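You operate a simulated robot arm through the tools that you are given. There is no shell and no other tool. Be economical: measure what you need, move in short steps, check, and stop when the job is done.

You are at the controls of a simulated robot arm. One attempt, no reset.

JOB
Tip out the old juice, then fill both tumblers with water.
Fine: juice into the grey bowl; water to about the line; tumblers and jug back in their places; spill nothing. Set down upright: tumbler banded blue, steel table jug.

Only the result counts: the job must be done as asked and must still hold three seconds after the hand-in. Knocking over, shifting, dropping, spilling or breaking anything else fails it.

ROBOT AND FRAMES
A 6-joint arm with a two-finger parallel gripper, fixed in place. Base frame: the origin is at the foot of the arm, x ahead of it, y to its left, z up; the work surface is at about z = 750. Lengths are in mm, angles in degrees, forces in N, time in s.
With the tool pointing down near the work surface it reaches from about 160 to 740 mm from the base axis. Its first joint turns from -166.0 to 166.0 degrees. Payload 3.91 kg.
Tool frame: the origin (TCP) lies between the finger pads and is the grasp point; the fingertips stand 30 mm ahead of it; z points along the fingers, y is the line along which they close. The gripper opens to 110 mm. The fingers are 20 mm wide and 10 mm thick; the gripper's body (48 by 112 mm) begins 55 mm behind the TCP.
Orientation is that of the tool frame in the base frame, as a unit quaternion [x, y, z, w]. With the fingers straight down and closing along the base's y, the tool's x points along the base's -x, its y along +y and its z along -z.

CONTROLS
- The arm moves only by the tool apply_moves. Its argument "motion" is a list of rows, each a list of 7 numbers: the turn, a rotation vector about the base's x, y, z in units of 6 degrees (1.0 is 6 degrees), then the shift along the base's x, y, z in units of 40 mm (1.0 is 40 mm), then the gripper command, from -1 (fully open) to 1 (shut), values between in proportion. In form: [[rx, ry, rz, dx, dy, dz, grip], ...]. A call has 1 to 12 rows; each row shifts and turns the commanded pose from where the row before left it. A call with a number of a shift or a turn outside -1 to 1 is refused whole. A row lasts 0.2 s, in which the tool goes at most 50 mm and 8.6 degrees; a call with a longer step from one row to the next is refused whole, and so is a gripper value outside its range. A pose out of reach is approached as far as the arm can. The call stops where the force on the tool passes 40 N (or 10 N more than at its start, if that is more) or the arm is blocked; 0.2 s more then pass. Each finger travels about 45 mm/s and halts on what it meets, pressing with about 44 N; the grip force reading is that of the motor and also rises with nothing between the fingers. The clock runs only during rows and for 0.2 s after the last one: add rows that do not move to give the fingers time. It gives the time, the measured TCP pose, the force on the tool (base axes), the opening and the grip force at its end, in the units of the frame above (readings bear some noise), with the torque about the TCP (base axes, N m) and any sound that the robot's microphone picked up.
- Cameras (640 x 400 px; columns grow to the right, rows downward): "scene" is fixed at [222, 501.1, 1506.9]; the picture's right is [-0.74, -0.67, 0.00], its down [-0.53, 0.58, -0.62] and it looks along [0.41, -0.46, -0.79] (base axes); focal length 250 px, centre (320, 200). "wrist" rides on the gripper at [71, 22, -107] in the tool frame; the picture's right is [-0.29, 0.96, 0.00], its down [-0.76, -0.23, -0.61] and it looks along [-0.58, -0.18, 0.79] (tool axes); focal length 243 px, centre (320, 200). There is no depth. A picture from a camera that has moved, and an enlarged one, comes with that camera's place and axes in the base frame and with its lens.
- grab_frame(camera): a new picture of that camera. It takes no simulated time.
- move_column(by): slides the trunk up (or, below 0, down) by that many mm; the arm rides with it, the base frame stays. It gives what a move gives, with no picture.
- inspect(camera, box): a new picture of the part [left, top, right, bottom] of that camera's present view, enlarged. It takes no simulated time.
- job_done(): hands the job in; it is judged then, once.

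Go step by step. Nothing tells you positions but the pictures and the camera data: compare them with the known pose of the tool, close in by small moves and look again before you grip or let go. The budget is 120 turns and 64 pictures, counting those below and the enlarged ones. Unless the task says otherwise, let go and move clear before handing in, and close with one line.

The tools are called after "Emit:" as name(argument=value, ...) on one line, values as JSON. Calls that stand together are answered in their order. apply_moves: Moves the arm, as the interface text tells. Its arguments: {"type":"object","properties":{"motion":{"type":"array"}},"required":["motion"]} The other tools are called the same way: move_column (by) slides the trunk up or down; grab_frame (camera) takes a picture; inspect (camera, box) takes an enlarged picture of a part of a camera's view; job_done () hands the job in.

At the start:

```text
t: 0.0
position: [375.4, -231.3, 1138.6]
tool_rot: [0.0, 1.0, 0.0, -0.001]
wrist_force: [-0.2, 0.4, 0.6]
moment: [-0.01, -0.01, -0.05]
opening: 110.4
grip_force: 0.0
trunk travel left (down, up): [-525.0, 65.0]
```

scene: 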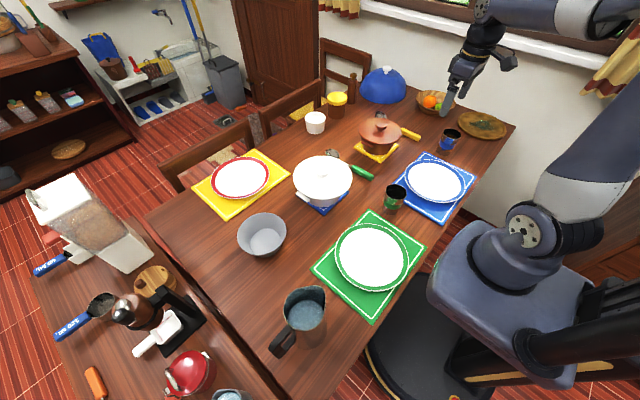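
wrist: 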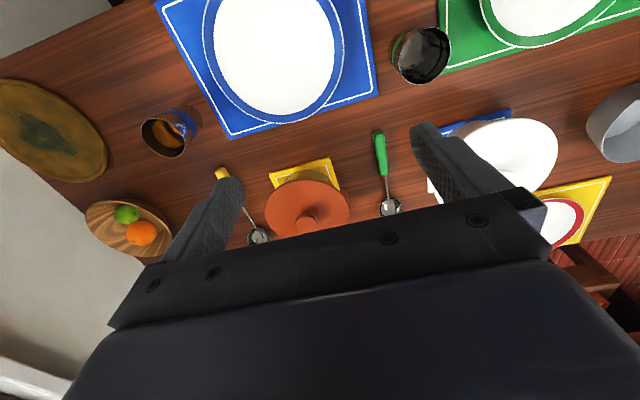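

I see two tumblers (blue band by the blue mat, green band by the green mat), a steel jug near the table end and a grey bowl. I'll enlarge these to measure them.

Emit:
inspect(camera="scene", box=[370, 110, 490, 220])

Emit:
inspect(camera="scene", box=[220, 200, 380, 370])

Emit:
inspect(camera="wrist", box=[120, 0, 480, 220])

```text
3.64 times, centred on (430, 165) of scene
camera zoom: at [222.0, 501.1, 1506.9], right [-0.74, -0.67, 0.0], down [-0.53, 0.58, -0.62], along [0.41, -0.46, -0.79], focal length 909 px, centre (-80, 327)
```

zoom: 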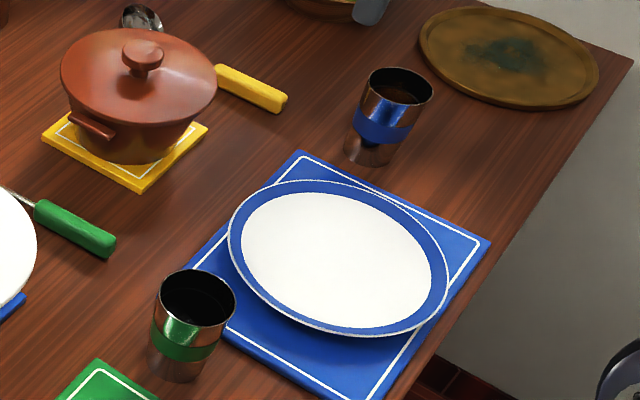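

```text
2.35 times, centred on (300, 285) of scene
camera zoom: at [222.0, 501.1, 1506.9], right [-0.74, -0.67, 0.0], down [-0.53, 0.58, -0.62], along [0.41, -0.46, -0.79], focal length 588 px, centre (367, 0)
```

zoom: 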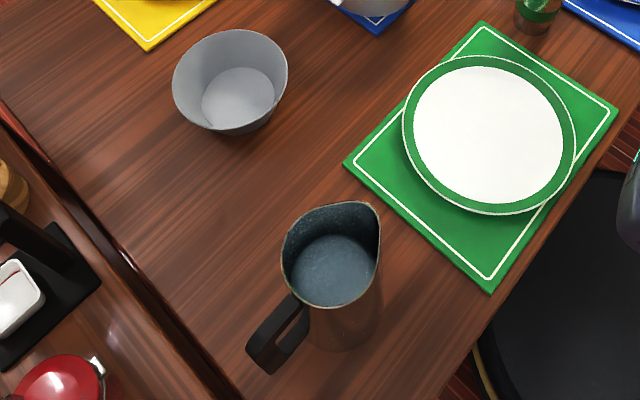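

```text
1.78 times, centred on (300, 110) of wrist
camera zoom: at [304.5, -210.5, 1246.5], right [0.29, 0.96, 0.0], down [0.76, -0.23, 0.61], along [0.58, -0.18, -0.79], focal length 431 px, centre (356, 360)
```

zoom: 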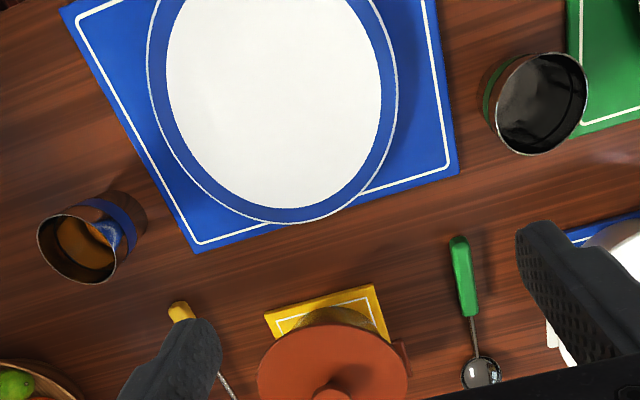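

The blue tumbler is at about (387,-524) with juice in it; the green one is at about (393,-85), and the jug's handle points to +y. I'll fly the wrist camera over to the jug for a closer look.

Emit:
apply_moves(motion=[[0, 0, 0, -0.2, 1, 0, -1], [0, 0, 0, -0.2, 1, 0, -1], [0, 0, 0, -0.2, 1, 0, -1], [0, 0, 0, -0.2, 1, 0, -1], [0, 0, 0, -0.2, 1, 0, -1], [0, 0, 0, -0.2, 1, 0, -1], [0, 0, 0, -0.2, 1, 0, -1], [0, 0, 0, -0.2, 1, 0, -1], [0, 0, 0, -0.2, 1, 0, -1], [0, 0, 0, 0, 1, 0, -1], [0, 0, 0, 0, 1, 0, -1], [0, 0, 0, 0, 1, 0, -1]])

Emit:
grab_frame(camera="wrist")

```text
t: 2.6
position: [303.4, 250.6, 1137.2]
tool_rot: [0.0, 1.0, 0.0, 0.0]
wrist_force: [0.1, -0.4, -0.2]
moment: [0.01, 0.02, -0.01]
opening: 110.0
grip_force: 0.0
trunk travel left (down, up): [-525.0, 65.0]
```

```text
58 pictures are left
camera wrist: at [231.6, 271.1, 1246.1], right [0.29, 0.96, 0.0], down [0.76, -0.23, 0.61], along [0.58, -0.18, -0.79], focal length 243 px, centre (320, 200)
```

wrist: 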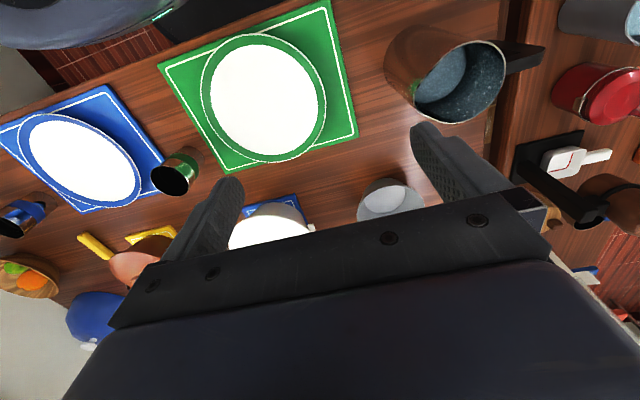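

The jug's handle is clear now. I'll swing the tool towards horizontal, pointing +x with the camera on top, so I can see it from the side and grip from the side.

Emit:
apply_moves(motion=[[-0.7, 0, 0.7, -0.1, 0.1, 0, -1], [-0.7, 0, 0.7, -0.1, 0.1, 0, -1], [-0.7, 0, 0.7, -0.1, 0.1, 0, -1], [-0.7, 0, 0.7, -0.1, 0.1, 0, -1], [-0.7, 0, 0.7, -0.1, 0.1, 0, -1], [-0.7, 0, 0.7, -0.1, 0.1, 0, -1], [-0.7, 0, 0.7, -0.1, 0.1, 0, -1], [-0.7, 0, 0.7, -0.1, 0.1, 0, -1], [-0.7, 0, 0.7, -0.1, 0.1, 0, -1], [-0.7, 0, 0.7, -0.1, 0.1, 0, -1], [-0.7, 0, 0.7, -0.1, 0.1, 0, -1], [-0.7, 0, 0.7, -0.1, 0.1, 0, -1]])

```text
t: 5.2
position: [256.5, 296.0, 1137.5]
tool_rot: [-0.412, 0.812, -0.413, 0.0]
wrist_force: [0.1, 0.5, 0.0]
moment: [-0.02, -0.04, -0.02]
opening: 109.9
grip_force: 0.0
trunk travel left (down, up): [-525.0, 65.0]
```

The turn is tracking as planned, so I'll continue it.

Emit:
apply_moves(motion=[[-0.7, 0, 0.7, -0.1, 0.15, -0.2, -1], [-0.7, 0, 0.7, -0.1, 0.15, -0.2, -1], [-0.7, 0, 0.7, -0.1, 0.15, -0.2, -1], [-0.7, 0, 0.7, -0.1, 0.15, -0.2, -1], [-0.7, 0, 0.7, -0.1, 0.15, -0.2, -1], [-0.7, 0, 0.7, -0.1, 0.15, -0.2, -1], [-0.7, 0, 0.7, -0.1, 0.15, -0.2, -1], [-0.7, 0, 0.7, -0.1, 0.15, -0.2, -1], [-0.7, 0, 0.7, -0.1, 0.15, -0.2, -1]])

Emit:
apply_moves(motion=[[-0.7, 0, 0.7, -0.1, 0.15, -0.2, -1], [-0.7, 0, 0.7, -0.1, 0.15, -0.2, -1], [-0.7, 0, 0.7, -0.1, 0.15, -0.2, -1], [-0.7, 0, 0.7, -0.1, 0.15, -0.2, -1], [-0.7, 0, 0.7, -0.1, 0.15, -0.2, -1], [-0.7, 0, 0.7, -0.1, 0.15, -0.2, -1], [-0.7, 0, 0.7, -0.1, 0.15, -0.2, -1], [-0.7, 0, 0.7, -0.1, 0.15, -0.2, -1], [-0.7, 0, 0.7, -0.1, 0.15, -0.2, -1]])

Emit:
grab_frame(camera="wrist")

Emit:
grab_frame(camera="scene")

```text
t: 7.2
position: [219.3, 351.2, 1066.1]
tool_rot: [0.627, -0.464, 0.627, -0.001]
wrist_force: [-0.5, 0.0, -0.1]
moment: [0.01, 0.03, 0.01]
opening: 109.9
grip_force: 0.2
trunk travel left (down, up): [-525.0, 65.0]
```

```text
t: 9.2
position: [183.3, 404.3, 994.6]
tool_rot: [0.707, -0.015, 0.707, 0.0]
wrist_force: [-0.7, 0.1, 0.2]
moment: [0.04, 0.02, 0.02]
opening: 110.2
grip_force: 0.1
trunk travel left (down, up): [-525.0, 65.0]
```

```text
57 pictures are left
camera wrist: at [75.7, 383.2, 1065.8], right [-0.02, -0.95, -0.31], down [-0.6, 0.26, -0.75], along [0.8, 0.17, -0.58], focal length 243 px, centre (320, 200)
```

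wrist: 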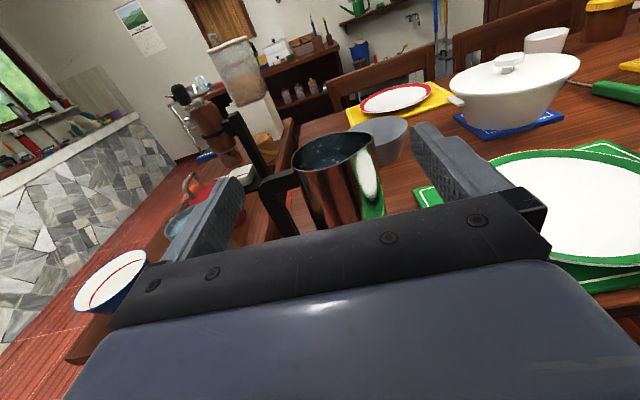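

```text
56 pictures are left
```

scene: 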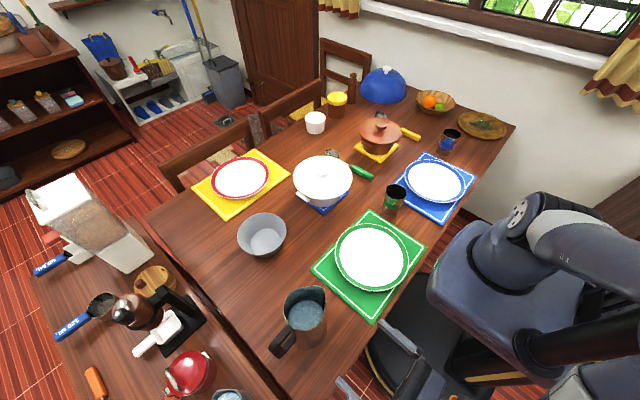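

The horizontal pose works. Now I'll zoom in on the jug and its handle from here.

Emit:
inspect(camera="wrist", box=[220, 100, 420, 240])

```text
2.86 times, centred on (320, 170) of wrist
camera zoom: at [75.7, 383.2, 1065.8], right [-0.02, -0.95, -0.31], down [-0.6, 0.26, -0.75], along [0.8, 0.17, -0.58], focal length 693 px, centre (320, 286)
```

zoom: 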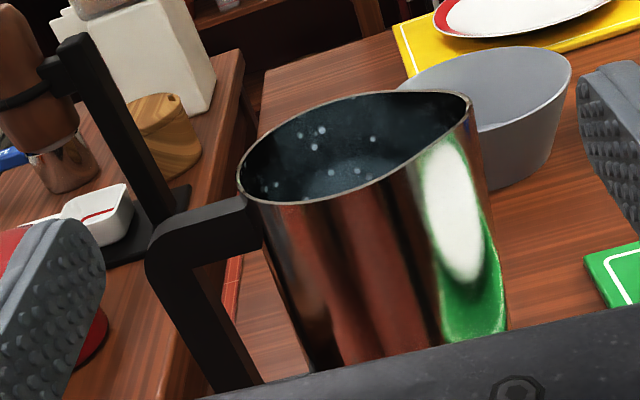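

The jug's axis is at about (342,408) with the rim near z 943 and a body about 95 mm wide, leaving room for a finger between body and handle. The juice comes first, so I'll travel to the blue tumbler and look at the green one on the way.

Emit:
apply_moves(motion=[[0, -0.1, 0, 0.3, -1, 0, -1], [0, 0, 0, 0.4, -1, 0, -1], [0, 0, 0, 0.4, -1, 0, -1], [0, 0, 0, 0.4, -1, 0, -1], [0, 0, 0, 0.4, -1, 0, -1], [0, 0, 0, 0.3, -1, 0, -1], [0, 0, 0, 0.2, -1, 0, -1], [0, 0, 0, 0.2, -1, 0, -1], [0, 0, 0, 0, -1, 0, -1], [0, 0, 0, 0, -1, 0, -1], [0, 0, 0, 0, -1, 0, -1]])

Emit:
grab_frame(camera="wrist")

```text
t: 11.3
position: [308.7, 86.8, 984.0]
tool_rot: [0.638, -0.131, 0.751, -0.112]
wrist_force: [-1.0, 1.1, 0.1]
moment: [0.03, 0.0, -0.06]
opening: 109.9
grip_force: 0.0
out of reach, approached as far as the arm can: row 9, 10
trunk travel left (down, up): [-525.0, 65.0]
stopped in row 10: the arm was blocked; the commanded pose is now the measured one
```

```text
54 pictures are left
camera wrist: at [190.6, 48.8, 1027.2], right [0.05, -0.8, -0.6], down [-0.48, 0.51, -0.72], along [0.88, 0.32, -0.36], focal length 243 px, centre (320, 200)
```

wrist: 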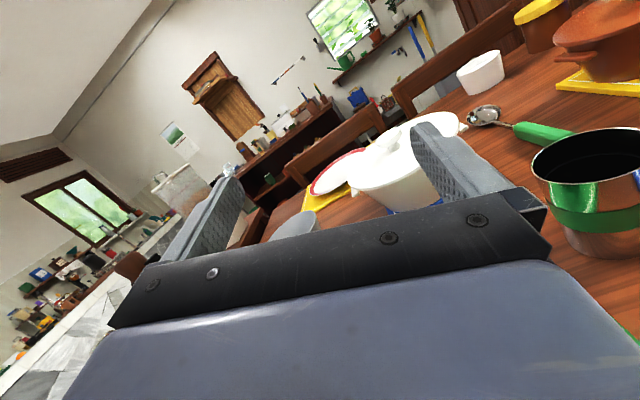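

The arm reached its inner limit near x≈310. I'll move outward and level the tool again.

Emit:
apply_moves(motion=[[0, 0, 0, 1, 0, 0, -1], [0, 0, 0, 1, 0, 0, -1], [-0.66, 0.31, 0.05, 1, 0, 0.05, -1], [-0.66, 0.31, 0.05, 0, 0, 0.05, -1], [-0.66, 0.31, 0.05, 0, 0, 0.05, -1], [-0.66, 0.31, 0.05, 0, 0, 0.05, -1], [-0.66, 0.31, 0.05, 0, 0, 0.05, -1]])

```text
t: 12.9
position: [426.7, 92.0, 994.0]
tool_rot: [0.709, 0.0, 0.706, 0.003]
wrist_force: [-0.2, -0.5, 0.6]
moment: [-0.02, 0.01, -0.01]
opening: 109.8
grip_force: 0.1
out of reach, approached as far as the arm can: row 1
trunk travel left (down, up): [-525.0, 65.0]
```

Level again. Now I'll cross to the blue tumbler's side.

Emit:
apply_moves(motion=[[0, 0, 0, 0, -1, 0, -1], [0, 0, 0, 0, -1, 0, -1], [0, 0, 0, 0, -1, 0, -1], [0, 0, 0, 0, -1, 0, -1], [0, 0, 0, 0, -1, 0, -1], [0, 0, 0, 0, -1, 0, -1], [0, 0, 0, 0, -1, 0, -1], [0, 0, 0, 0, -1, 0, -1], [0, 0, 0, -0.5, -1, 0, -1], [0, 0, 0, -0.5, -1, 0, -1], [0, 0, 0, -0.5, -1, 0, -1], [0, 0, 0, -0.5, -1, 0, -1]])

Emit:
apply_moves(motion=[[0, 0, 0, -0.8, -0.8, 0, -1], [0, 0, 0, -0.8, -0.8, -0.3, -1], [0, 0, 0, -0.6, -0.8, -0.5, -1], [0, 0, 0, -0.3, -0.8, -0.5, -1], [0, 0, 0, 0, 0, -0.5, -1]])

Emit:
grab_frame(camera="wrist")

```text
t: 15.7
position: [395.6, 31.0, 1039.7]
tool_rot: [0.667, -0.011, 0.745, -0.007]
wrist_force: [0.2, 0.1, -0.1]
moment: [-0.03, -0.03, -0.03]
opening: 110.1
grip_force: 0.0
out of reach, approached as far as the arm can: row 2, 3, 4, 5, 6, 7, 8, 9, 10, 11, 12
trunk travel left (down, up): [-525.0, 65.0]
stopped in row 12: the arm was blocked; the commanded pose is now the measured one
```

```text
t: 16.9
position: [397.8, 32.9, 1059.7]
tool_rot: [0.645, -0.017, 0.764, -0.013]
wrist_force: [0.1, 0.0, 0.3]
moment: [0.0, 0.0, -0.01]
opening: 110.0
grip_force: 0.0
out of reach, approached as far as the arm can: row 1, 2, 3, 4, 5
trunk travel left (down, up): [-525.0, 65.0]
```

```text
53 pictures are left
camera wrist: at [278.6, 9.4, 1112.0], right [0.05, -0.94, -0.33], down [-0.47, 0.27, -0.84], along [0.88, 0.19, -0.43], focal length 243 px, centre (320, 200)
```

wrist: 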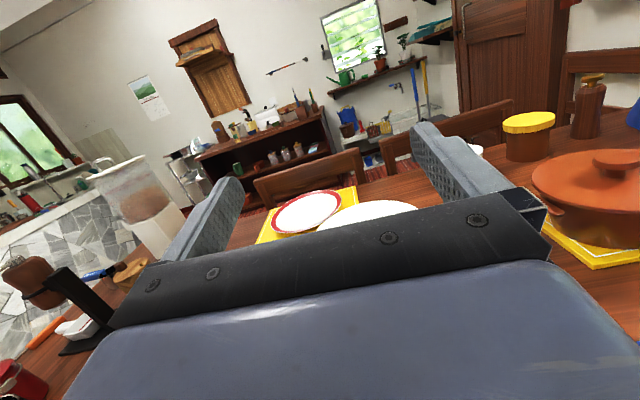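

The limit seems tied to the tool's heading relative to the arm's radial direction, as headings to the right of radial work. I'll pitch the tool down 25° and yaw it right before crossing.

Emit:
apply_moves(motion=[[-0.07, 0.97, 0, 0.3, 0.5, 0, -1], [-0.07, 0.97, 0, 0.3, 0.5, 0, -1], [-0.07, 0.97, 0, 0.2, 0.2, 0, -1], [-0.07, 0.97, 0, 0.2, 0, 0, -1], [-0.07, 0.97, 0, 0, 0, 0, -1], [-0.07, 0.97, 0, 0, 0, 0, -1]])

Emit:
apply_moves(motion=[[0, 0, -1, 0, 0, 0, -1], [0, 0, -1, 0, 0, 0, -1], [0, 0, -1, 0, 0, 0, -1], [0, 0, -1, 0, 0, 0, -1], [0, 0, -1, 0, 0, 0, -1], [0, 0, -1, 0, 0, 0, -1]])

```text
t: 18.3
position: [418.7, 76.4, 1055.2]
tool_rot: [0.86, 0.003, 0.51, 0.012]
wrist_force: [0.8, 0.7, -0.4]
moment: [0.0, -0.03, 0.0]
opening: 109.8
grip_force: 0.1
trunk travel left (down, up): [-525.0, 65.0]
```

```text
t: 19.7
position: [418.3, 76.0, 1055.3]
tool_rot: [0.819, -0.263, 0.482, 0.169]
wrist_force: [0.3, 0.8, 0.3]
moment: [0.03, 0.0, 0.0]
opening: 110.0
grip_force: 0.1
trunk travel left (down, up): [-525.0, 65.0]
```

That pose is fine. I'll travel to the right while yawing along.

Emit:
apply_moves(motion=[[0, 0, -0.5, 0, -1, 0, -1], [0, 0, -0.5, 0, -1, 0, -1], [0, 0, -0.5, 0, -1, 0, -1], [0, 0, -0.5, 0, -1, 0, -1], [0, 0, -0.5, 0, -1, 0, -1], [0, 0, -0.5, 0, -1, 0, -1], [0, 0, -0.5, 0, -1, 0, -1], [0, 0, -0.5, 0, -1, 0, -1], [0, 0, -0.5, -0.3, -1, 0, -1], [0, 0, -0.5, -0.3, -1, 0, -1]])

Emit:
grab_frame(camera="wrist")

```text
t: 21.9
position: [396.1, -323.9, 1056.4]
tool_rot: [0.723, -0.467, 0.421, 0.288]
wrist_force: [-1.3, -0.1, 0.6]
moment: [0.01, 0.03, -0.02]
opening: 110.0
grip_force: 0.1
trunk travel left (down, up): [-525.0, 65.0]
```

```text
52 pictures are left
camera wrist: at [353.3, -276.1, 1171.1], right [-0.94, -0.26, -0.23], down [-0.16, 0.91, -0.38], along [0.31, -0.32, -0.9], focal length 243 px, centre (320, 200)
```

wrist: 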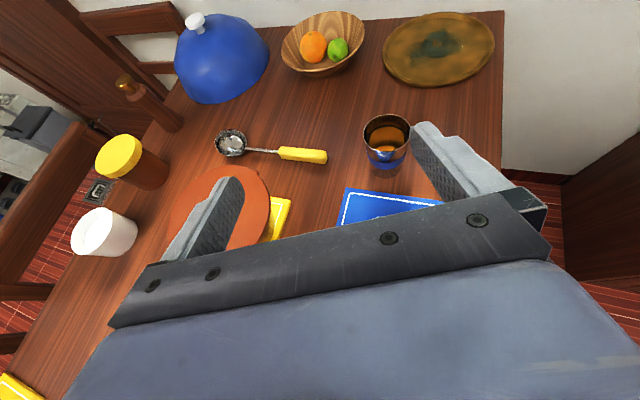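

The tumbler is in view with orange juice in it. I'll zoom in to look for the fill line.

Emit:
inspect(camera="wrist", box=[350, 105, 430, 185])

```text
5.00 times, centred on (390, 145) of wrist
camera zoom: at [353.3, -276.1, 1171.1], right [-0.94, -0.26, -0.23], down [-0.16, 0.91, -0.38], along [0.31, -0.32, -0.9], focal length 1213 px, centre (-30, 475)
```

zoom: 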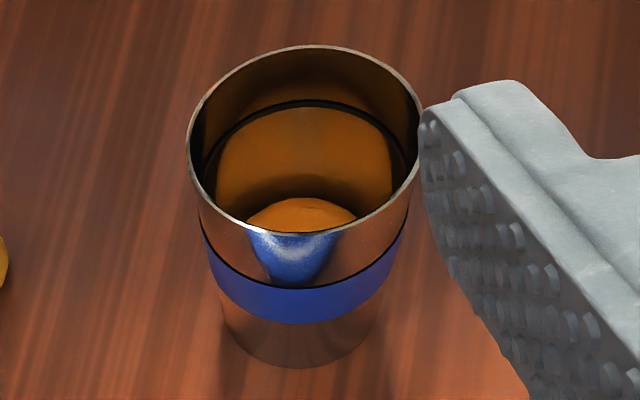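

The dark ring inside, about 27 mm below the rim, is the fill line. The tumbler axis is at about (388,-522) with the rim at z≈845. I'll flatten the pitch to about 15° and move to a pre-grasp pose.

Emit:
apply_moves(motion=[[-0.52, -0.22, 0, -0.32, -0.61, -0.6, -1], [-0.53, -0.22, 0, -0.32, -0.61, -0.7, -1], [-0.53, -0.22, 0, -0.32, -0.61, -0.8, -1], [-0.52, -0.22, 0, -0.32, -0.61, -0.8, -1], [0, 0, 0, 0, 0, -0.7, -1], [0, 0, 0, 0, 0, -0.7, -1]])

Emit:
grab_frame(camera="wrist")

```text
t: 23.3
position: [343.6, -421.9, 883.8]
tool_rot: [0.667, -0.43, 0.503, 0.343]
wrist_force: [-0.5, -1.1, 0.0]
moment: [-0.01, 0.01, -0.01]
opening: 110.0
grip_force: 0.2
trunk travel left (down, up): [-525.0, 65.0]
```

```text
50 pictures are left
camera wrist: at [291.9, -350.8, 981.4], right [-0.91, -0.31, -0.26], down [-0.11, 0.81, -0.58], along [0.39, -0.5, -0.77], focal length 243 px, centre (320, 200)
```

wrist: 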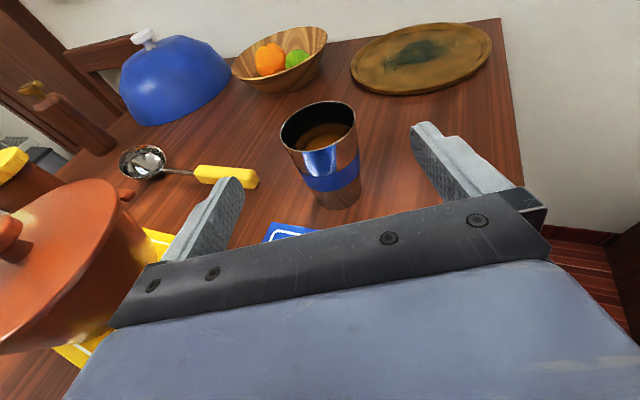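

Position is confirmed at (390,-521). I'll slide in diagonally around it.

Emit:
apply_moves(motion=[[0, 0, 0, 0.28, -0.6, -0.6, -1], [0, 0, 0, 0.28, -0.6, -0.6, -1], [0, 0, 0, 0.28, -0.6, -0.5, -1], [0, 0, 0, 0.27, -0.6, -0.4, -1], [0, 0, 0, 0, 0, 0, -1]])

Emit:
grab_frame(camera="wrist")

```text
t: 24.5
position: [389.8, -517.4, 800.8]
tool_rot: [0.667, -0.43, 0.502, 0.344]
wrist_force: [-0.3, 0.1, -0.5]
moment: [-0.03, 0.05, 0.0]
opening: 109.9
grip_force: 0.0
trunk travel left (down, up): [-525.0, 65.0]
```

```text
49 pictures are left
camera wrist: at [337.5, -446.6, 897.4], right [-0.92, -0.31, -0.25], down [-0.11, 0.81, -0.58], along [0.39, -0.5, -0.77], focal length 243 px, centre (320, 200)
```

wrist: 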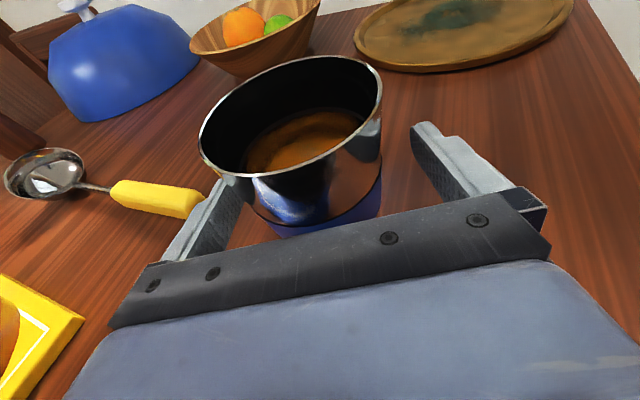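

Well centred; I'll close the grip.

Emit:
apply_moves(motion=[[0, 0, 0, 0, 0, 0, 1], [0, 0, 0, 0, 0, 0, 1], [0, 0, 0, 0, 0, 0, 1], [0, 0, 0, 0, 0, 0, 1], [0, 0, 0, 0, 0, 0, 1]])

```text
t: 25.7
position: [389.0, -517.2, 800.6]
tool_rot: [0.666, -0.43, 0.502, 0.345]
wrist_force: [-0.8, 0.1, 0.2]
moment: [-0.05, 0.05, 0.02]
opening: 60.4
grip_force: 44.1
trunk travel left (down, up): [-525.0, 65.0]
```

Gripped at 60 mm. I'll lift gently.

Emit:
apply_moves(motion=[[0, 0, 0, 0, 0, 0.1, 1], [0, 0, 0, 0, 0, 0.25, 1], [0, 0, 0, 0, 0, 0.5, 1], [0, 0, 0, 0, 0, 0.6, 1], [0, 0, 0, 0, 0, 0.6, 1], [0, 0, 0, 0, 0, 0.6, 1], [0, 0, 0, 0, 0, 0.6, 1], [0, 0, 0, 0, 0, 0.6, 1], [0, 0, 0, 0, 0, 0.4, 1], [0, 0, 0, 0, 0, 0.15, 1]])

Emit:
grab_frame(camera="wrist")

```text
t: 27.9
position: [388.7, -518.0, 975.5]
tool_rot: [0.668, -0.429, 0.503, 0.343]
wrist_force: [-0.3, -1.0, -1.8]
moment: [-0.01, 0.03, 0.0]
opening: 64.4
grip_force: 44.3
trunk travel left (down, up): [-525.0, 65.0]
```

```text
48 pictures are left
camera wrist: at [337.4, -447.6, 1074.1], right [-0.92, -0.31, -0.26], down [-0.11, 0.81, -0.58], along [0.39, -0.5, -0.77], focal length 243 px, centre (320, 200)
```

wrist: 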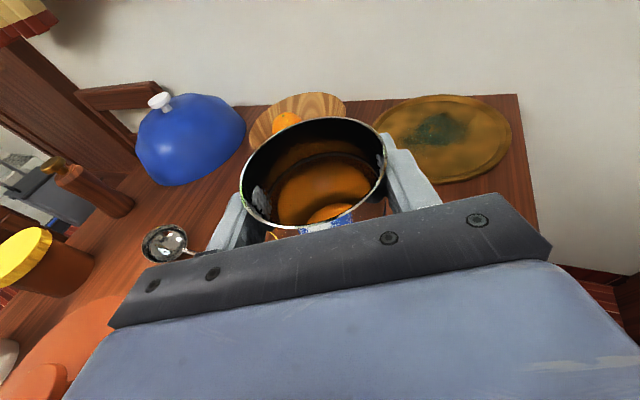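

The tumbler seems to sit lower in the fingers than when I gripped it. I'll check both views.

Emit:
inspect(camera="scene", box=[400, 60, 540, 170])

Emit:
inspect(camera="wrist", box=[200, 90, 440, 240])

```text
3.64 times, centred on (470, 115) of scene
camera zoom: at [222.0, 501.1, 1506.9], right [-0.74, -0.67, 0.0], down [-0.53, 0.58, -0.62], along [0.41, -0.46, -0.79], focal length 909 px, centre (-226, 509)
```

zoom: 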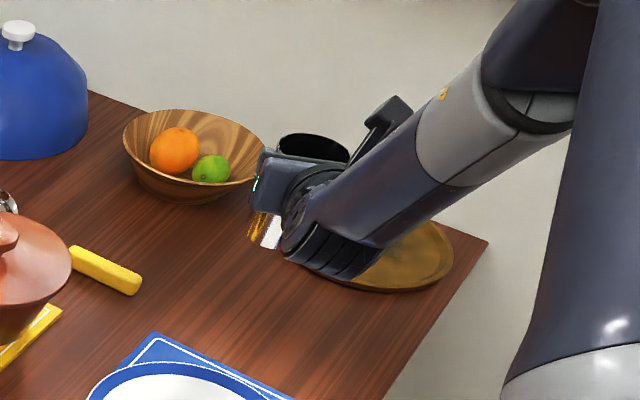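

```text
2.67 times, centred on (320, 165) of wrist
camera zoom: at [337.4, -447.6, 1074.1], right [-0.92, -0.31, -0.26], down [-0.11, 0.81, -0.58], along [0.39, -0.5, -0.77], focal length 647 px, centre (320, 293)
```

zoom: 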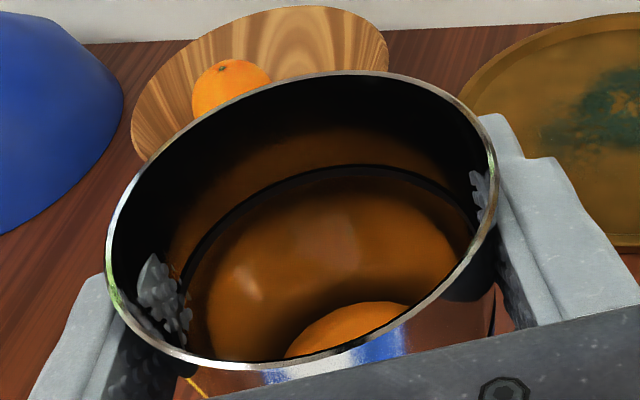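

I'll hold still briefly to see whether it is still slipping.

Emit:
apply_moves(motion=[[0, 0, 0, 0, 0, 0, 1], [0, 0, 0, 0, 0, 0, 1], [0, 0, 0, 0, 0, 0, 1], [0, 0, 0, 0, 0, 0, 1]])

Emit:
inspect(camera="wrist", box=[200, 90, 440, 240])

```text
t: 28.9
position: [389.2, -517.7, 976.8]
tool_rot: [0.667, -0.429, 0.502, 0.343]
wrist_force: [-0.2, -0.1, -1.4]
moment: [-0.01, -0.02, 0.03]
opening: 64.6
grip_force: 43.8
trunk travel left (down, up): [-525.0, 65.0]
```

```text
2.67 times, centred on (320, 165) of wrist
camera zoom: at [337.4, -447.7, 1074.1], right [-0.91, -0.31, -0.26], down [-0.11, 0.81, -0.58], along [0.39, -0.5, -0.77], focal length 647 px, centre (320, 293)
```

zoom: 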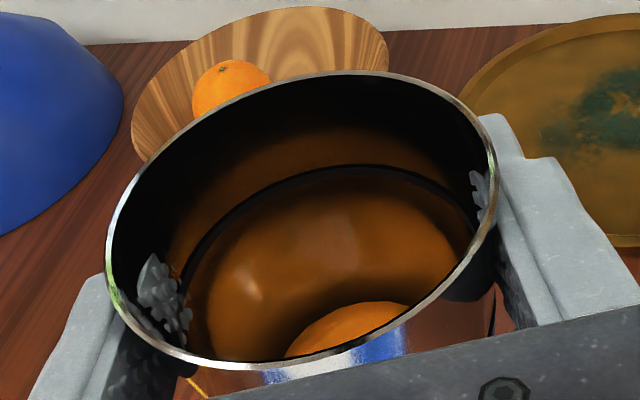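

It's stable now, held on the bare steel above the band. I'll carry it gently towards the grey bowl, keeping the heading right of radial.

Emit:
apply_moves(motion=[[0, 0, 0.1, 0.05, 0.2, 0.1, 1], [0, 0, 0.25, 0.12, 0.45, 0.2, 1], [0, 0, 0.35, 0.2, 0.7, 0.2, 1], [0, 0, 0.43, 0.23, 0.83, 0.1, 1], [0, 0, 0.43, 0.23, 0.83, 0, 1], [0, 0, 0.43, 0.23, 0.83, 0, 1], [0, 0, 0.43, 0.23, 0.83, 0, 1], [0, 0, 0.43, 0.23, 0.83, 0, 1], [0, 0, 0.43, 0.23, 0.83, 0, 1], [0, 0, 0.3, 0.2, 0.6, 0, 1], [0, 0, 0.2, 0.1, 0.35, 0, 1], [0, 0, 0.1, 0.05, 0.15, 0, 1]])

Emit:
inspect(camera="wrist", box=[200, 90, 440, 240])

```text
t: 31.5
position: [473.4, -219.5, 1001.3]
tool_rot: [0.74, -0.286, 0.562, 0.234]
wrist_force: [-0.1, 0.3, -1.5]
moment: [0.01, 0.0, 0.01]
opening: 64.3
grip_force: 43.8
trunk travel left (down, up): [-525.0, 65.0]
```

```text
2.67 times, centred on (320, 165) of wrist
camera zoom: at [397.4, -175.2, 1097.7], right [-0.72, -0.65, -0.26], down [-0.42, 0.69, -0.58], along [0.56, -0.31, -0.77], focal length 647 px, centre (320, 293)
```

zoom: 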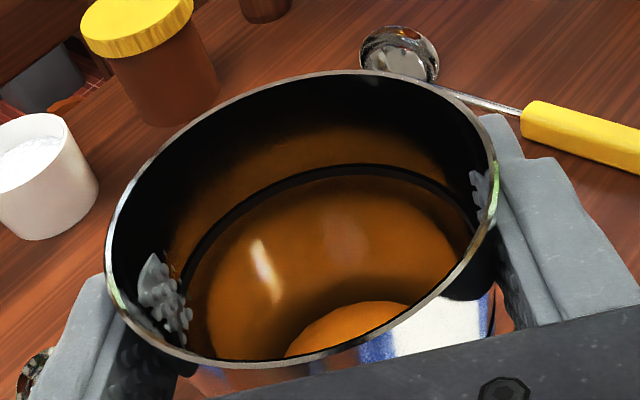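

Held steady. I'll continue to the bowl.

Emit:
apply_moves(motion=[[0, 0, 0.15, 0.05, 0.25, 0, 1], [0, 0, 0.3, 0.12, 0.55, 0, 1], [0, 0, 0.43, 0.2, 0.83, 0, 1], [0, 0, 0.43, 0.23, 0.83, 0, 1], [0, 0, 0.43, 0.23, 0.83, 0, 1], [0, 0, 0.43, 0.23, 0.83, 0, 1], [0, 0, 0.43, 0.23, 0.83, 0, 1], [0, 0, 0.43, 0.23, 0.83, 0, 1], [0, 0, 0.43, 0.23, 0.83, 0, 1], [0, 0, 0.43, 0.23, 0.83, 0, 1], [0, 0, 0.43, 0.23, 0.83, 0, 1], [0, 0, 0.43, 0.23, 0.83, 0, 1]])

Emit:
apply_moves(motion=[[0, 0, 0.43, 0.23, 0.83, 0, 1], [0, 0, 0.43, 0.23, 0.83, 0, 1], [0, 0, 0.43, 0.2, 0.83, 0, 1], [0, 0, 0.4, 0.1, 0.6, 0, 1], [0, 0, 0.3, 0.1, 0.4, 0, 1], [0, 0, 0.2, 0, 0.2, 0, 1], [0, 0, 0, 0, 0, 0, 1]])

Emit:
grab_frame(camera="wrist")

Emit:
grab_frame(camera="scene")

```text
t: 34.1
position: [570.4, 144.3, 1000.9]
tool_rot: [0.788, -0.094, 0.602, 0.089]
wrist_force: [0.3, -0.3, -2.1]
moment: [0.02, -0.01, 0.0]
opening: 64.9
grip_force: 43.8
trunk travel left (down, up): [-525.0, 65.0]
```

```text
t: 35.7
position: [605.2, 292.4, 999.7]
tool_rot: [0.793, -0.004, 0.608, 0.019]
wrist_force: [-0.1, -0.2, -0.5]
moment: [-0.01, 0.0, -0.02]
opening: 64.7
grip_force: 44.3
trunk travel left (down, up): [-525.0, 65.0]
```

```text
43 pictures are left
camera wrist: at [519.0, 275.6, 1097.8], right [-0.1, -0.96, -0.25], down [-0.78, 0.24, -0.58], along [0.62, 0.14, -0.77], focal length 243 px, centre (320, 200)
```

wrist: 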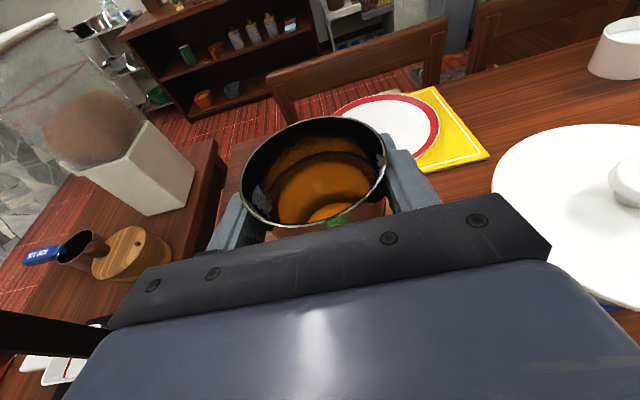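

```text
42 pictures are left
```

scene: 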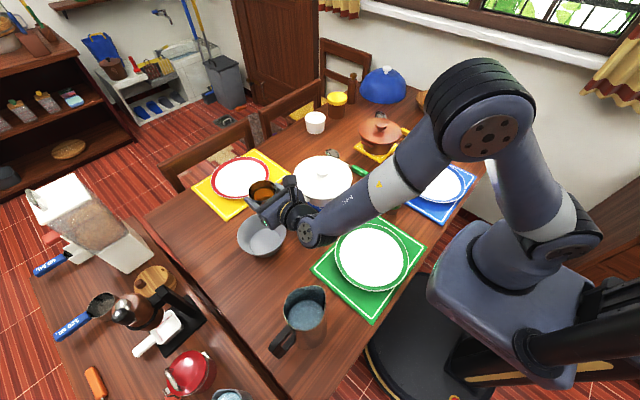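

The bowl centre is at about (627,319). I'll lower the cup over it, slightly to the left because the pour goes to the right.

Emit:
apply_moves(motion=[[0, 0, 0, 0.1, 0.2, -0.2, 1], [0, 0, 0, 0.15, 0.3, -0.4, 1], [0, 0, 0, 0.15, 0.3, -0.5, 1], [0, 0, 0, 0.15, 0.3, -0.5, 1], [0, 0, 0, 0.1, 0.2, -0.5, 1], [0, 0, 0, 0, 0, -0.3, 1], [0, 0, 0, 0, 0, -0.1, 1]])

Emit:
inspect(camera="scene", box=[200, 150, 340, 270])

```text
t: 37.3
position: [631.2, 342.3, 899.5]
tool_rot: [0.794, -0.004, 0.608, 0.019]
wrist_force: [0.5, 0.4, -1.1]
moment: [-0.03, 0.01, 0.03]
opening: 64.5
grip_force: 44.2
trunk travel left (down, up): [-525.0, 65.0]
```

```text
3.33 times, centred on (270, 210) of scene
camera zoom: at [222.0, 501.1, 1506.9], right [-0.74, -0.67, 0.0], down [-0.53, 0.58, -0.62], along [0.41, -0.46, -0.79], focal length 833 px, centre (487, 167)
```

zoom: 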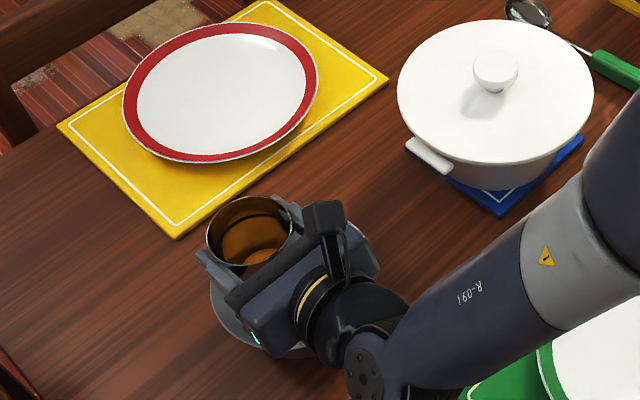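

The cup hangs over the bowl. I'll begin a slow roll to the right about the tool axis.

Emit:
apply_moves(motion=[[0.48, -0.01, -0.13, 0, 0, 0, 1], [0.96, -0.03, -0.26, 0, 0, 0, 1], [0.96, -0.03, -0.26, 0, 0, 0, 1], [0.96, -0.03, -0.26, 0, 0, 0, 1], [0.96, -0.03, -0.26, 0, 0, 0, 1], [0.96, -0.03, -0.26, 0, 0, 0, 1], [0.96, -0.03, -0.26, 0, 0, 0, 1], [0.48, -0.01, -0.13, 0, 0, 0, 1], [0.48, -0.01, -0.13, 0, 0, 0, 1]])

Emit:
inspect(camera="scene", box=[200, 150, 340, 270])

```text
t: 39.3
position: [630.2, 343.0, 900.0]
tool_rot: [0.734, -0.307, 0.568, -0.213]
wrist_force: [-0.1, 0.3, -1.2]
moment: [-0.05, -0.01, 0.02]
opening: 64.6
grip_force: 43.5
trunk travel left (down, up): [-525.0, 65.0]
```

```text
3.33 times, centred on (270, 210) of scene
camera zoom: at [222.0, 501.1, 1506.9], right [-0.74, -0.67, 0.0], down [-0.53, 0.58, -0.62], along [0.41, -0.46, -0.79], focal length 833 px, centre (487, 167)
```

zoom: 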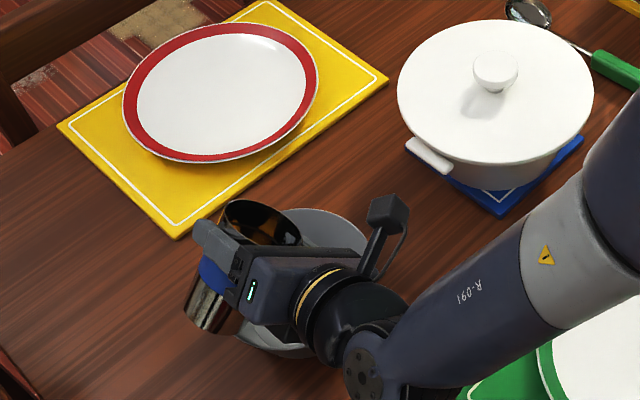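

The roll works and nothing is out yet. I'll continue more slowly.

Emit:
apply_moves(motion=[[0.48, -0.01, -0.13, 0, 0, 0, 1], [0.48, -0.01, -0.13, 0, 0, 0, 1], [0.48, -0.01, -0.13, 0, 0, 0, 1], [0.48, -0.01, -0.13, 0, 0, 0, 1], [0.48, -0.01, -0.13, 0, 0, 0, 1], [0.48, -0.01, -0.13, 0, 0, 0, 1], [0.48, -0.01, -0.13, 0, 0, 0, 1], [0.48, -0.01, -0.13, 0, 0, 0, 1], [0.48, -0.01, -0.13, 0, 0, 0, 1], [0.48, -0.01, -0.13, 0, 0, 0, 1], [0.48, -0.01, -0.13, 0, 0, 0, 1], [0.48, -0.01, -0.13, 0, 0, 0, 1]])

Emit:
inspect(camera="scene", box=[200, 150, 340, 270])

```text
t: 41.9
position: [630.7, 342.6, 900.2]
tool_rot: [0.607, -0.518, 0.47, -0.378]
wrist_force: [0.0, -1.0, -1.1]
moment: [-0.01, -0.02, 0.03]
opening: 64.6
grip_force: 44.1
trunk travel left (down, up): [-525.0, 65.0]
```

```text
3.33 times, centred on (270, 210) of scene
camera zoom: at [222.0, 501.1, 1506.9], right [-0.74, -0.67, 0.0], down [-0.53, 0.58, -0.62], along [0.41, -0.46, -0.79], focal length 833 px, centre (487, 167)
```

zoom: 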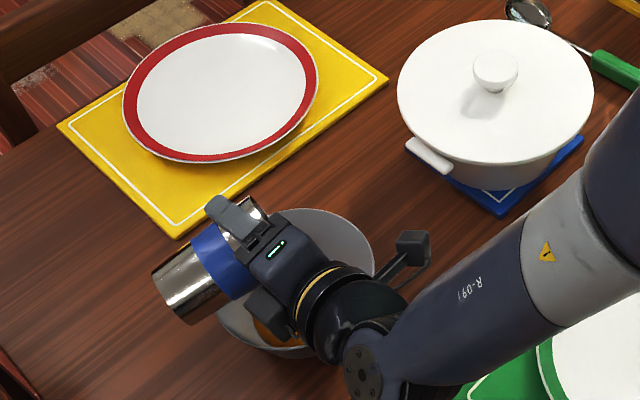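

Juice is landing in the bowl. I'll roll further to drain the cup fully and hold there.

Emit:
apply_moves(motion=[[0.72, -0.02, -0.19, 0, 0, 0, 1], [0.72, -0.02, -0.19, 0, 0, 0, 1], [0.72, -0.02, -0.19, 0, 0, 0, 1], [0.72, -0.02, -0.19, 0, 0, 0, 1], [0.72, -0.02, -0.19, 0, 0, 0, 1], [0.72, -0.02, -0.19, 0, 0, 0, 1], [0.72, -0.02, -0.19, 0, 0, 0, 1], [0.72, -0.02, -0.19, 0, 0, 0, 1], [0.72, -0.02, -0.19, 0, 0, 0, 1], [0.72, -0.02, -0.19, 0, 0, 0, 1], [0.72, -0.02, -0.19, 0, 0, 0, 1], [0.72, -0.02, -0.19, 0, 0, 0, 1]])

Emit:
apply_moves(motion=[[0, 0, 0, 0, 0, 0, 1], [0, 0, 0, 0, 0, 0, 1], [0, 0, 0, 0, 0, 0, 1], [0, 0, 0, 0, 0, 0, 1], [0, 0, 0, 0, 0, 0, 1], [0, 0, 0, 0, 0, 0, 1], [0, 0, 0, 0, 0, 0, 1], [0, 0, 0, 0, 0, 0, 1]])

Emit:
inspect(camera="scene", box=[200, 150, 340, 270])

```text
t: 44.5
position: [630.1, 343.6, 900.7]
tool_rot: [-0.312, 0.733, -0.245, 0.553]
wrist_force: [0.3, -0.8, -0.6]
moment: [-0.02, -0.01, 0.02]
opening: 64.6
grip_force: 43.7
trunk travel left (down, up): [-525.0, 65.0]
```

```text
t: 46.3
position: [631.4, 343.2, 900.4]
tool_rot: [-0.312, 0.733, -0.244, 0.553]
wrist_force: [-0.8, 0.3, -0.5]
moment: [-0.03, 0.03, 0.05]
opening: 64.4
grip_force: 43.9
trunk travel left (down, up): [-525.0, 65.0]
```

```text
3.33 times, centred on (270, 210) of scene
camera zoom: at [222.0, 501.1, 1506.9], right [-0.74, -0.67, 0.0], down [-0.53, 0.58, -0.62], along [0.41, -0.46, -0.79], focal length 833 px, centre (487, 167)
```

zoom: 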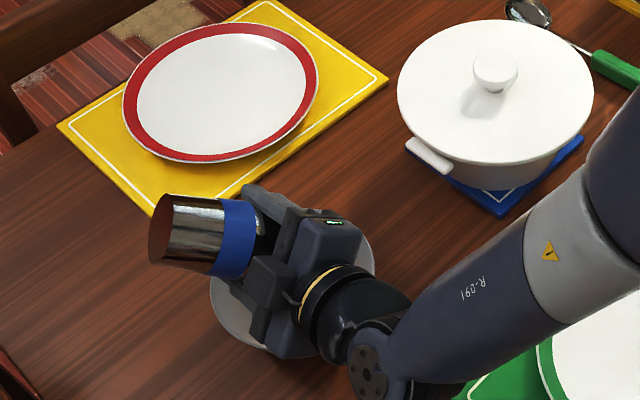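

It appears drained, with only the cup's own weight left. I'll roll back upright.

Emit:
apply_moves(motion=[[-0.9, 0.024, 0.241, 0, 0, 0, 1], [-0.9, 0.024, 0.241, 0, 0, 0, 1], [-0.9, 0.024, 0.241, 0, 0, 0, 1], [-0.9, 0.024, 0.241, 0, 0, 0, 1], [-0.9, 0.024, 0.241, 0, 0, 0, 1], [-0.9, 0.024, 0.241, 0, 0, 0, 1], [-0.9, 0.024, 0.241, 0, 0, 0, 1], [-0.9, 0.024, 0.241, 0, 0, 0, 1], [-0.9, 0.024, 0.241, 0, 0, 0, 1], [-0.9, 0.024, 0.241, 0, 0, 0, 1], [-0.9, 0.024, 0.241, 0, 0, 0, 1], [-0.9, 0.024, 0.241, 0, 0, 0, 1]])

Emit:
apply_moves(motion=[[-0.9, 0.024, 0.241, 0, 0, 0, 1], [-0.9, 0.024, 0.241, 0, 0, 0, 1], [-0.9, 0.024, 0.241, 0, 0, 0, 1], [-0.9, 0.024, 0.241, 0, 0, 0, 1], [-0.9, 0.024, 0.241, 0, 0, 0, 1], [-0.9, 0.024, 0.241, 0, 0, 0, 1], [-0.9, 0.024, 0.241, 0, 0, 0, 1], [-0.9, 0.024, 0.241, 0, 0, 0, 1], [-0.9, 0.024, 0.241, 0, 0, 0, 1], [-0.9, 0.024, 0.241, 0, 0, 0, 1], [-0.9, 0.024, 0.241, 0, 0, 0, 1], [-0.9, 0.024, 0.241, 0, 0, 0, 1]])

Emit:
inspect(camera="wrist", box=[200, 90, 440, 240])

Emit:
inspect(camera="scene", box=[200, 150, 340, 270])

```text
t: 48.9
position: [631.0, 343.3, 901.3]
tool_rot: [0.664, -0.442, 0.513, -0.318]
wrist_force: [-0.3, -0.2, -0.8]
moment: [-0.03, -0.02, -0.01]
opening: 64.5
grip_force: 43.8
trunk travel left (down, up): [-525.0, 65.0]
```

```text
t: 51.5
position: [630.9, 344.1, 899.0]
tool_rot: [0.794, -0.005, 0.608, 0.023]
wrist_force: [-0.3, 0.2, -1.0]
moment: [0.03, 0.0, -0.01]
opening: 64.4
grip_force: 43.7
trunk travel left (down, up): [-525.0, 65.0]
```

```text
2.67 times, centred on (320, 165) of wrist
camera zoom: at [544.6, 327.9, 998.0], right [-0.11, -0.96, -0.25], down [-0.78, 0.24, -0.58], along [0.62, 0.13, -0.77], focal length 647 px, centre (320, 293)
```

zoom: 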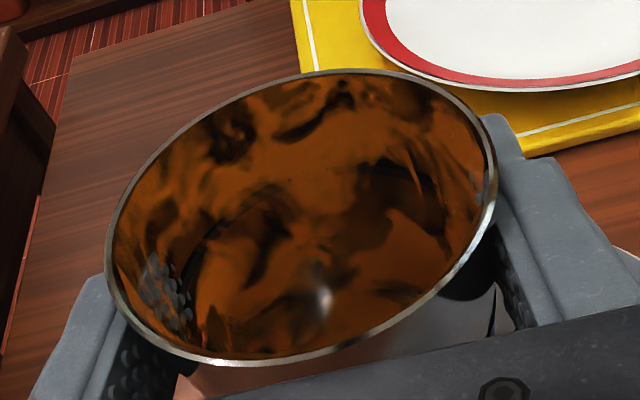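

```text
3.33 times, centred on (270, 210) of scene
camera zoom: at [222.0, 501.1, 1506.9], right [-0.74, -0.67, 0.0], down [-0.53, 0.58, -0.62], along [0.41, -0.46, -0.79], focal length 833 px, centre (487, 167)
```

zoom: 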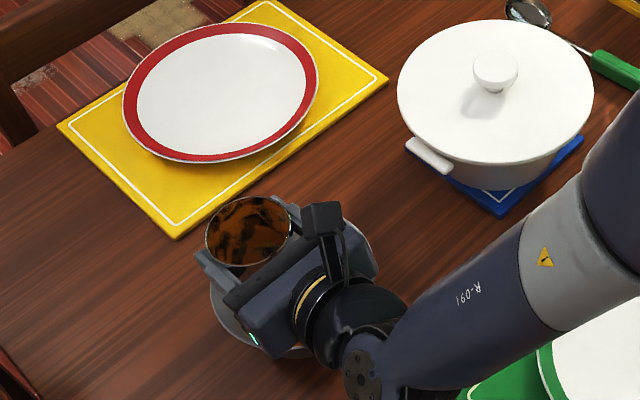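

It's emptied, with only a wet film on the walls. Now I'll return the tumbler to its place.

Emit:
apply_moves(motion=[[0, 0, 0, 0, 0, 0.4, 1], [0, 0, 0, 0, 0, 0.7, 1], [0, 0, 0, 0, 0, 0.7, 1], [0, 0, 0, 0, 0, 0.7, 1], [0, 0, -0.3, -0.12, -0.45, 0, 1], [0, 0, -0.449, -0.252, -0.9, 0, 1], [0, 0, -0.449, -0.252, -0.9, 0, 1], [0, 0, -0.449, -0.252, -0.9, 0, 1], [0, 0, -0.449, -0.252, -0.9, 0, 1], [0, 0, -0.449, -0.252, -0.9, 0, 1], [0, 0, -0.449, -0.252, -0.9, 0, 1], [0, 0, -0.449, -0.252, -0.9, 0, 1]])

Emit:
apply_moves(motion=[[0, 0, -0.449, -0.252, -0.9, 0, 1], [0, 0, -0.449, -0.252, -0.9, 0, 1], [0, 0, -0.449, -0.252, -0.9, 0, 1], [0, 0, -0.449, -0.252, -0.9, 0, 1], [0, 0, -0.449, -0.252, -0.9, 0, 1], [0, 0, -0.449, -0.252, -0.9, 0, 1], [0, 0, -0.449, -0.252, -0.9, 0, 1], [0, 0, -0.449, -0.252, -0.9, 0, 1], [0, 0, -0.449, -0.252, -0.9, 0, 1], [0, 0, -0.449, -0.252, -0.9, 0, 1], [0, 0, -0.449, -0.252, -0.9, 0, 1], [0, 0, -0.449, -0.252, -0.9, 0, 1]])

```text
t: 54.1
position: [555.3, 74.1, 1000.7]
tool_rot: [0.78, -0.148, 0.594, 0.13]
wrist_force: [0.6, 0.3, 0.2]
moment: [0.01, -0.04, -0.01]
opening: 64.4
grip_force: 44.5
trunk travel left (down, up): [-525.0, 65.0]
```

```text
t: 56.7
position: [433.9, -359.7, 1000.4]
tool_rot: [0.708, -0.358, 0.535, 0.29]
wrist_force: [-0.2, -0.8, -0.5]
moment: [0.0, 0.01, -0.01]
opening: 64.7
grip_force: 44.5
trunk travel left (down, up): [-525.0, 65.0]
```

Emit:
apply_moves(motion=[[0, 0, -0.394, -0.225, -0.79, 0, 1], [0, 0, -0.394, -0.225, -0.79, 0, 1], [0, 0, -0.394, -0.225, -0.79, -0.2, 1], [0, 0, -0.394, -0.225, -0.79, -0.5, 1], [0, 0, -0.394, -0.225, -0.79, -0.8, 1], [0, 0, 0, 0, 0, -0.8, 1], [0, 0, 0, 0, 0, -0.8, 1], [0, 0, 0, 0, 0, -0.4, 1], [0, 0, 0, 0, 0, 0, 1]])

Emit:
grab_frame(camera="wrist")

Emit:
inspect(camera="scene", box=[400, 90, 500, 180])

```text
t: 58.7
position: [389.8, -515.2, 859.1]
tool_rot: [0.668, -0.429, 0.502, 0.343]
wrist_force: [0.4, 0.0, -1.5]
moment: [0.01, -0.02, 0.02]
opening: 64.4
grip_force: 43.7
trunk travel left (down, up): [-525.0, 65.0]
```

```text
35 pictures are left
camera wrist: at [336.9, -445.8, 957.3], right [-0.92, -0.31, -0.25], down [-0.11, 0.81, -0.58], along [0.39, -0.5, -0.77], focal length 243 px, centre (320, 200)
```

wrist: 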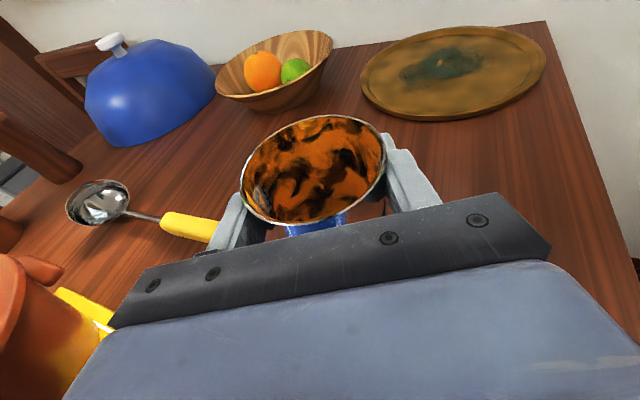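

```text
4.44 times, centred on (450, 135) of scene
camera zoom: at [222.0, 501.1, 1506.9], right [-0.74, -0.67, 0.0], down [-0.53, 0.58, -0.62], along [0.41, -0.46, -0.79], focal length 1111 px, centre (-258, 489)
```

zoom: 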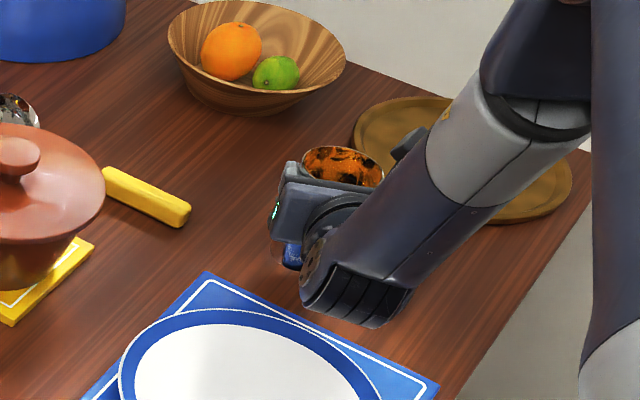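

The cup sits about where it should laterally; I expect the base to touch at TCP z≈833. I'll descend slowly and watch the force.

Emit:
apply_moves(motion=[[0, 0, 0, -0.01, -0.05, -0.1, 1], [0, 0, 0, 0, 0, -0.1, 1], [0, 0, 0, 0, 0, -0.1, 1], [0, 0, 0, 0, 0, -0.1, 1], [0, 0, 0, 0, 0, -0.1, 1]])

Emit:
apply_moves(motion=[[0, 0, 0, 0, 0, -0.05, 1], [0, 0, 0, 0, 0, -0.05, 1], [0, 0, 0, 0, 0, -0.05, 1]])

```text
t: 59.9
position: [389.2, -518.7, 839.6]
tool_rot: [0.668, -0.429, 0.502, 0.343]
wrist_force: [0.2, 0.3, -0.2]
moment: [0.01, 0.01, 0.0]
opening: 64.5
grip_force: 43.6
trunk travel left (down, up): [-525.0, 65.0]
```

```text
t: 60.7
position: [389.2, -518.6, 833.2]
tool_rot: [0.668, -0.429, 0.502, 0.343]
wrist_force: [0.0, 0.0, -1.0]
moment: [0.0, 0.01, 0.03]
opening: 64.4
grip_force: 43.4
trunk travel left (down, up): [-525.0, 65.0]
```

Emit:
apply_moves(motion=[[0, 0, 0, 0, 0, -0.05, 1], [0, 0, 0, 0, 0, -0.05, 1]])

Emit:
apply_moves(motion=[[0, 0, 0, 0, 0, -0.05, 1], [0, 0, 0, 0, 0, -0.05, 1]])

```text
t: 61.3
position: [389.6, -518.4, 829.9]
tool_rot: [0.667, -0.429, 0.503, 0.344]
wrist_force: [0.0, 0.7, 0.2]
moment: [-0.05, -0.01, 0.03]
opening: 64.1
grip_force: 43.7
trunk travel left (down, up): [-525.0, 65.0]
```

```text
t: 61.9
position: [389.3, -518.0, 830.0]
tool_rot: [0.666, -0.428, 0.505, 0.345]
wrist_force: [-2.2, 4.7, 21.4]
moment: [-0.11, -0.12, 0.04]
opening: 64.3
grip_force: 43.6
trunk travel left (down, up): [-525.0, 65.0]
```

Contact at z≈830. I'll relieve the press, then open.

Emit:
apply_moves(motion=[[0, 0, 0, 0, 0, 0.08, 1], [0, 0, 0, 0, 0, 0, 1]])

Emit:
apply_moves(motion=[[0, 0, 0, 0, 0, 0, 0], [0, 0, 0, 0, 0, 0, -0.6], [0, 0, 0, 0, 0, 0, -1], [0, 0, 0, 0, 0, 0, -1], [0, 0, 0, 0, 0, 0, -1]])

Emit:
grab_frame(camera="wrist")

```text
t: 62.5
position: [389.5, -519.5, 830.7]
tool_rot: [0.667, -0.429, 0.503, 0.344]
wrist_force: [4.4, -5.1, 12.8]
moment: [-0.67, -0.51, 0.05]
opening: 64.3
grip_force: 44.3
trunk travel left (down, up): [-525.0, 65.0]
```

```text
t: 63.7
position: [388.7, -518.7, 828.6]
tool_rot: [0.668, -0.429, 0.502, 0.343]
wrist_force: [-0.5, 0.7, -0.3]
moment: [-0.02, -0.01, 0.02]
opening: 110.0
grip_force: 0.1
trunk travel left (down, up): [-525.0, 65.0]
```

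```text
33 pictures are left
camera wrist: at [337.2, -448.1, 927.3], right [-0.92, -0.31, -0.25], down [-0.11, 0.81, -0.58], along [0.39, -0.5, -0.77], focal length 243 px, centre (320, 200)
```

wrist: 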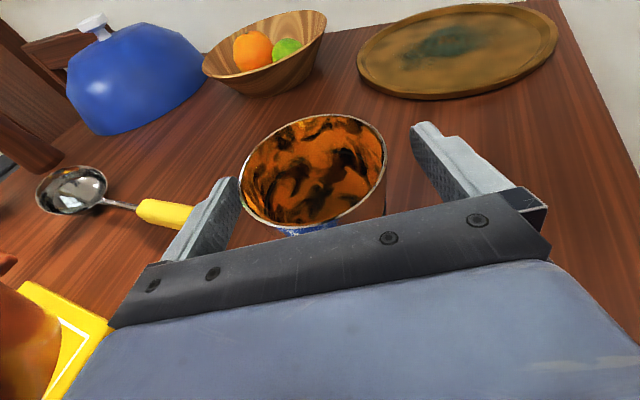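

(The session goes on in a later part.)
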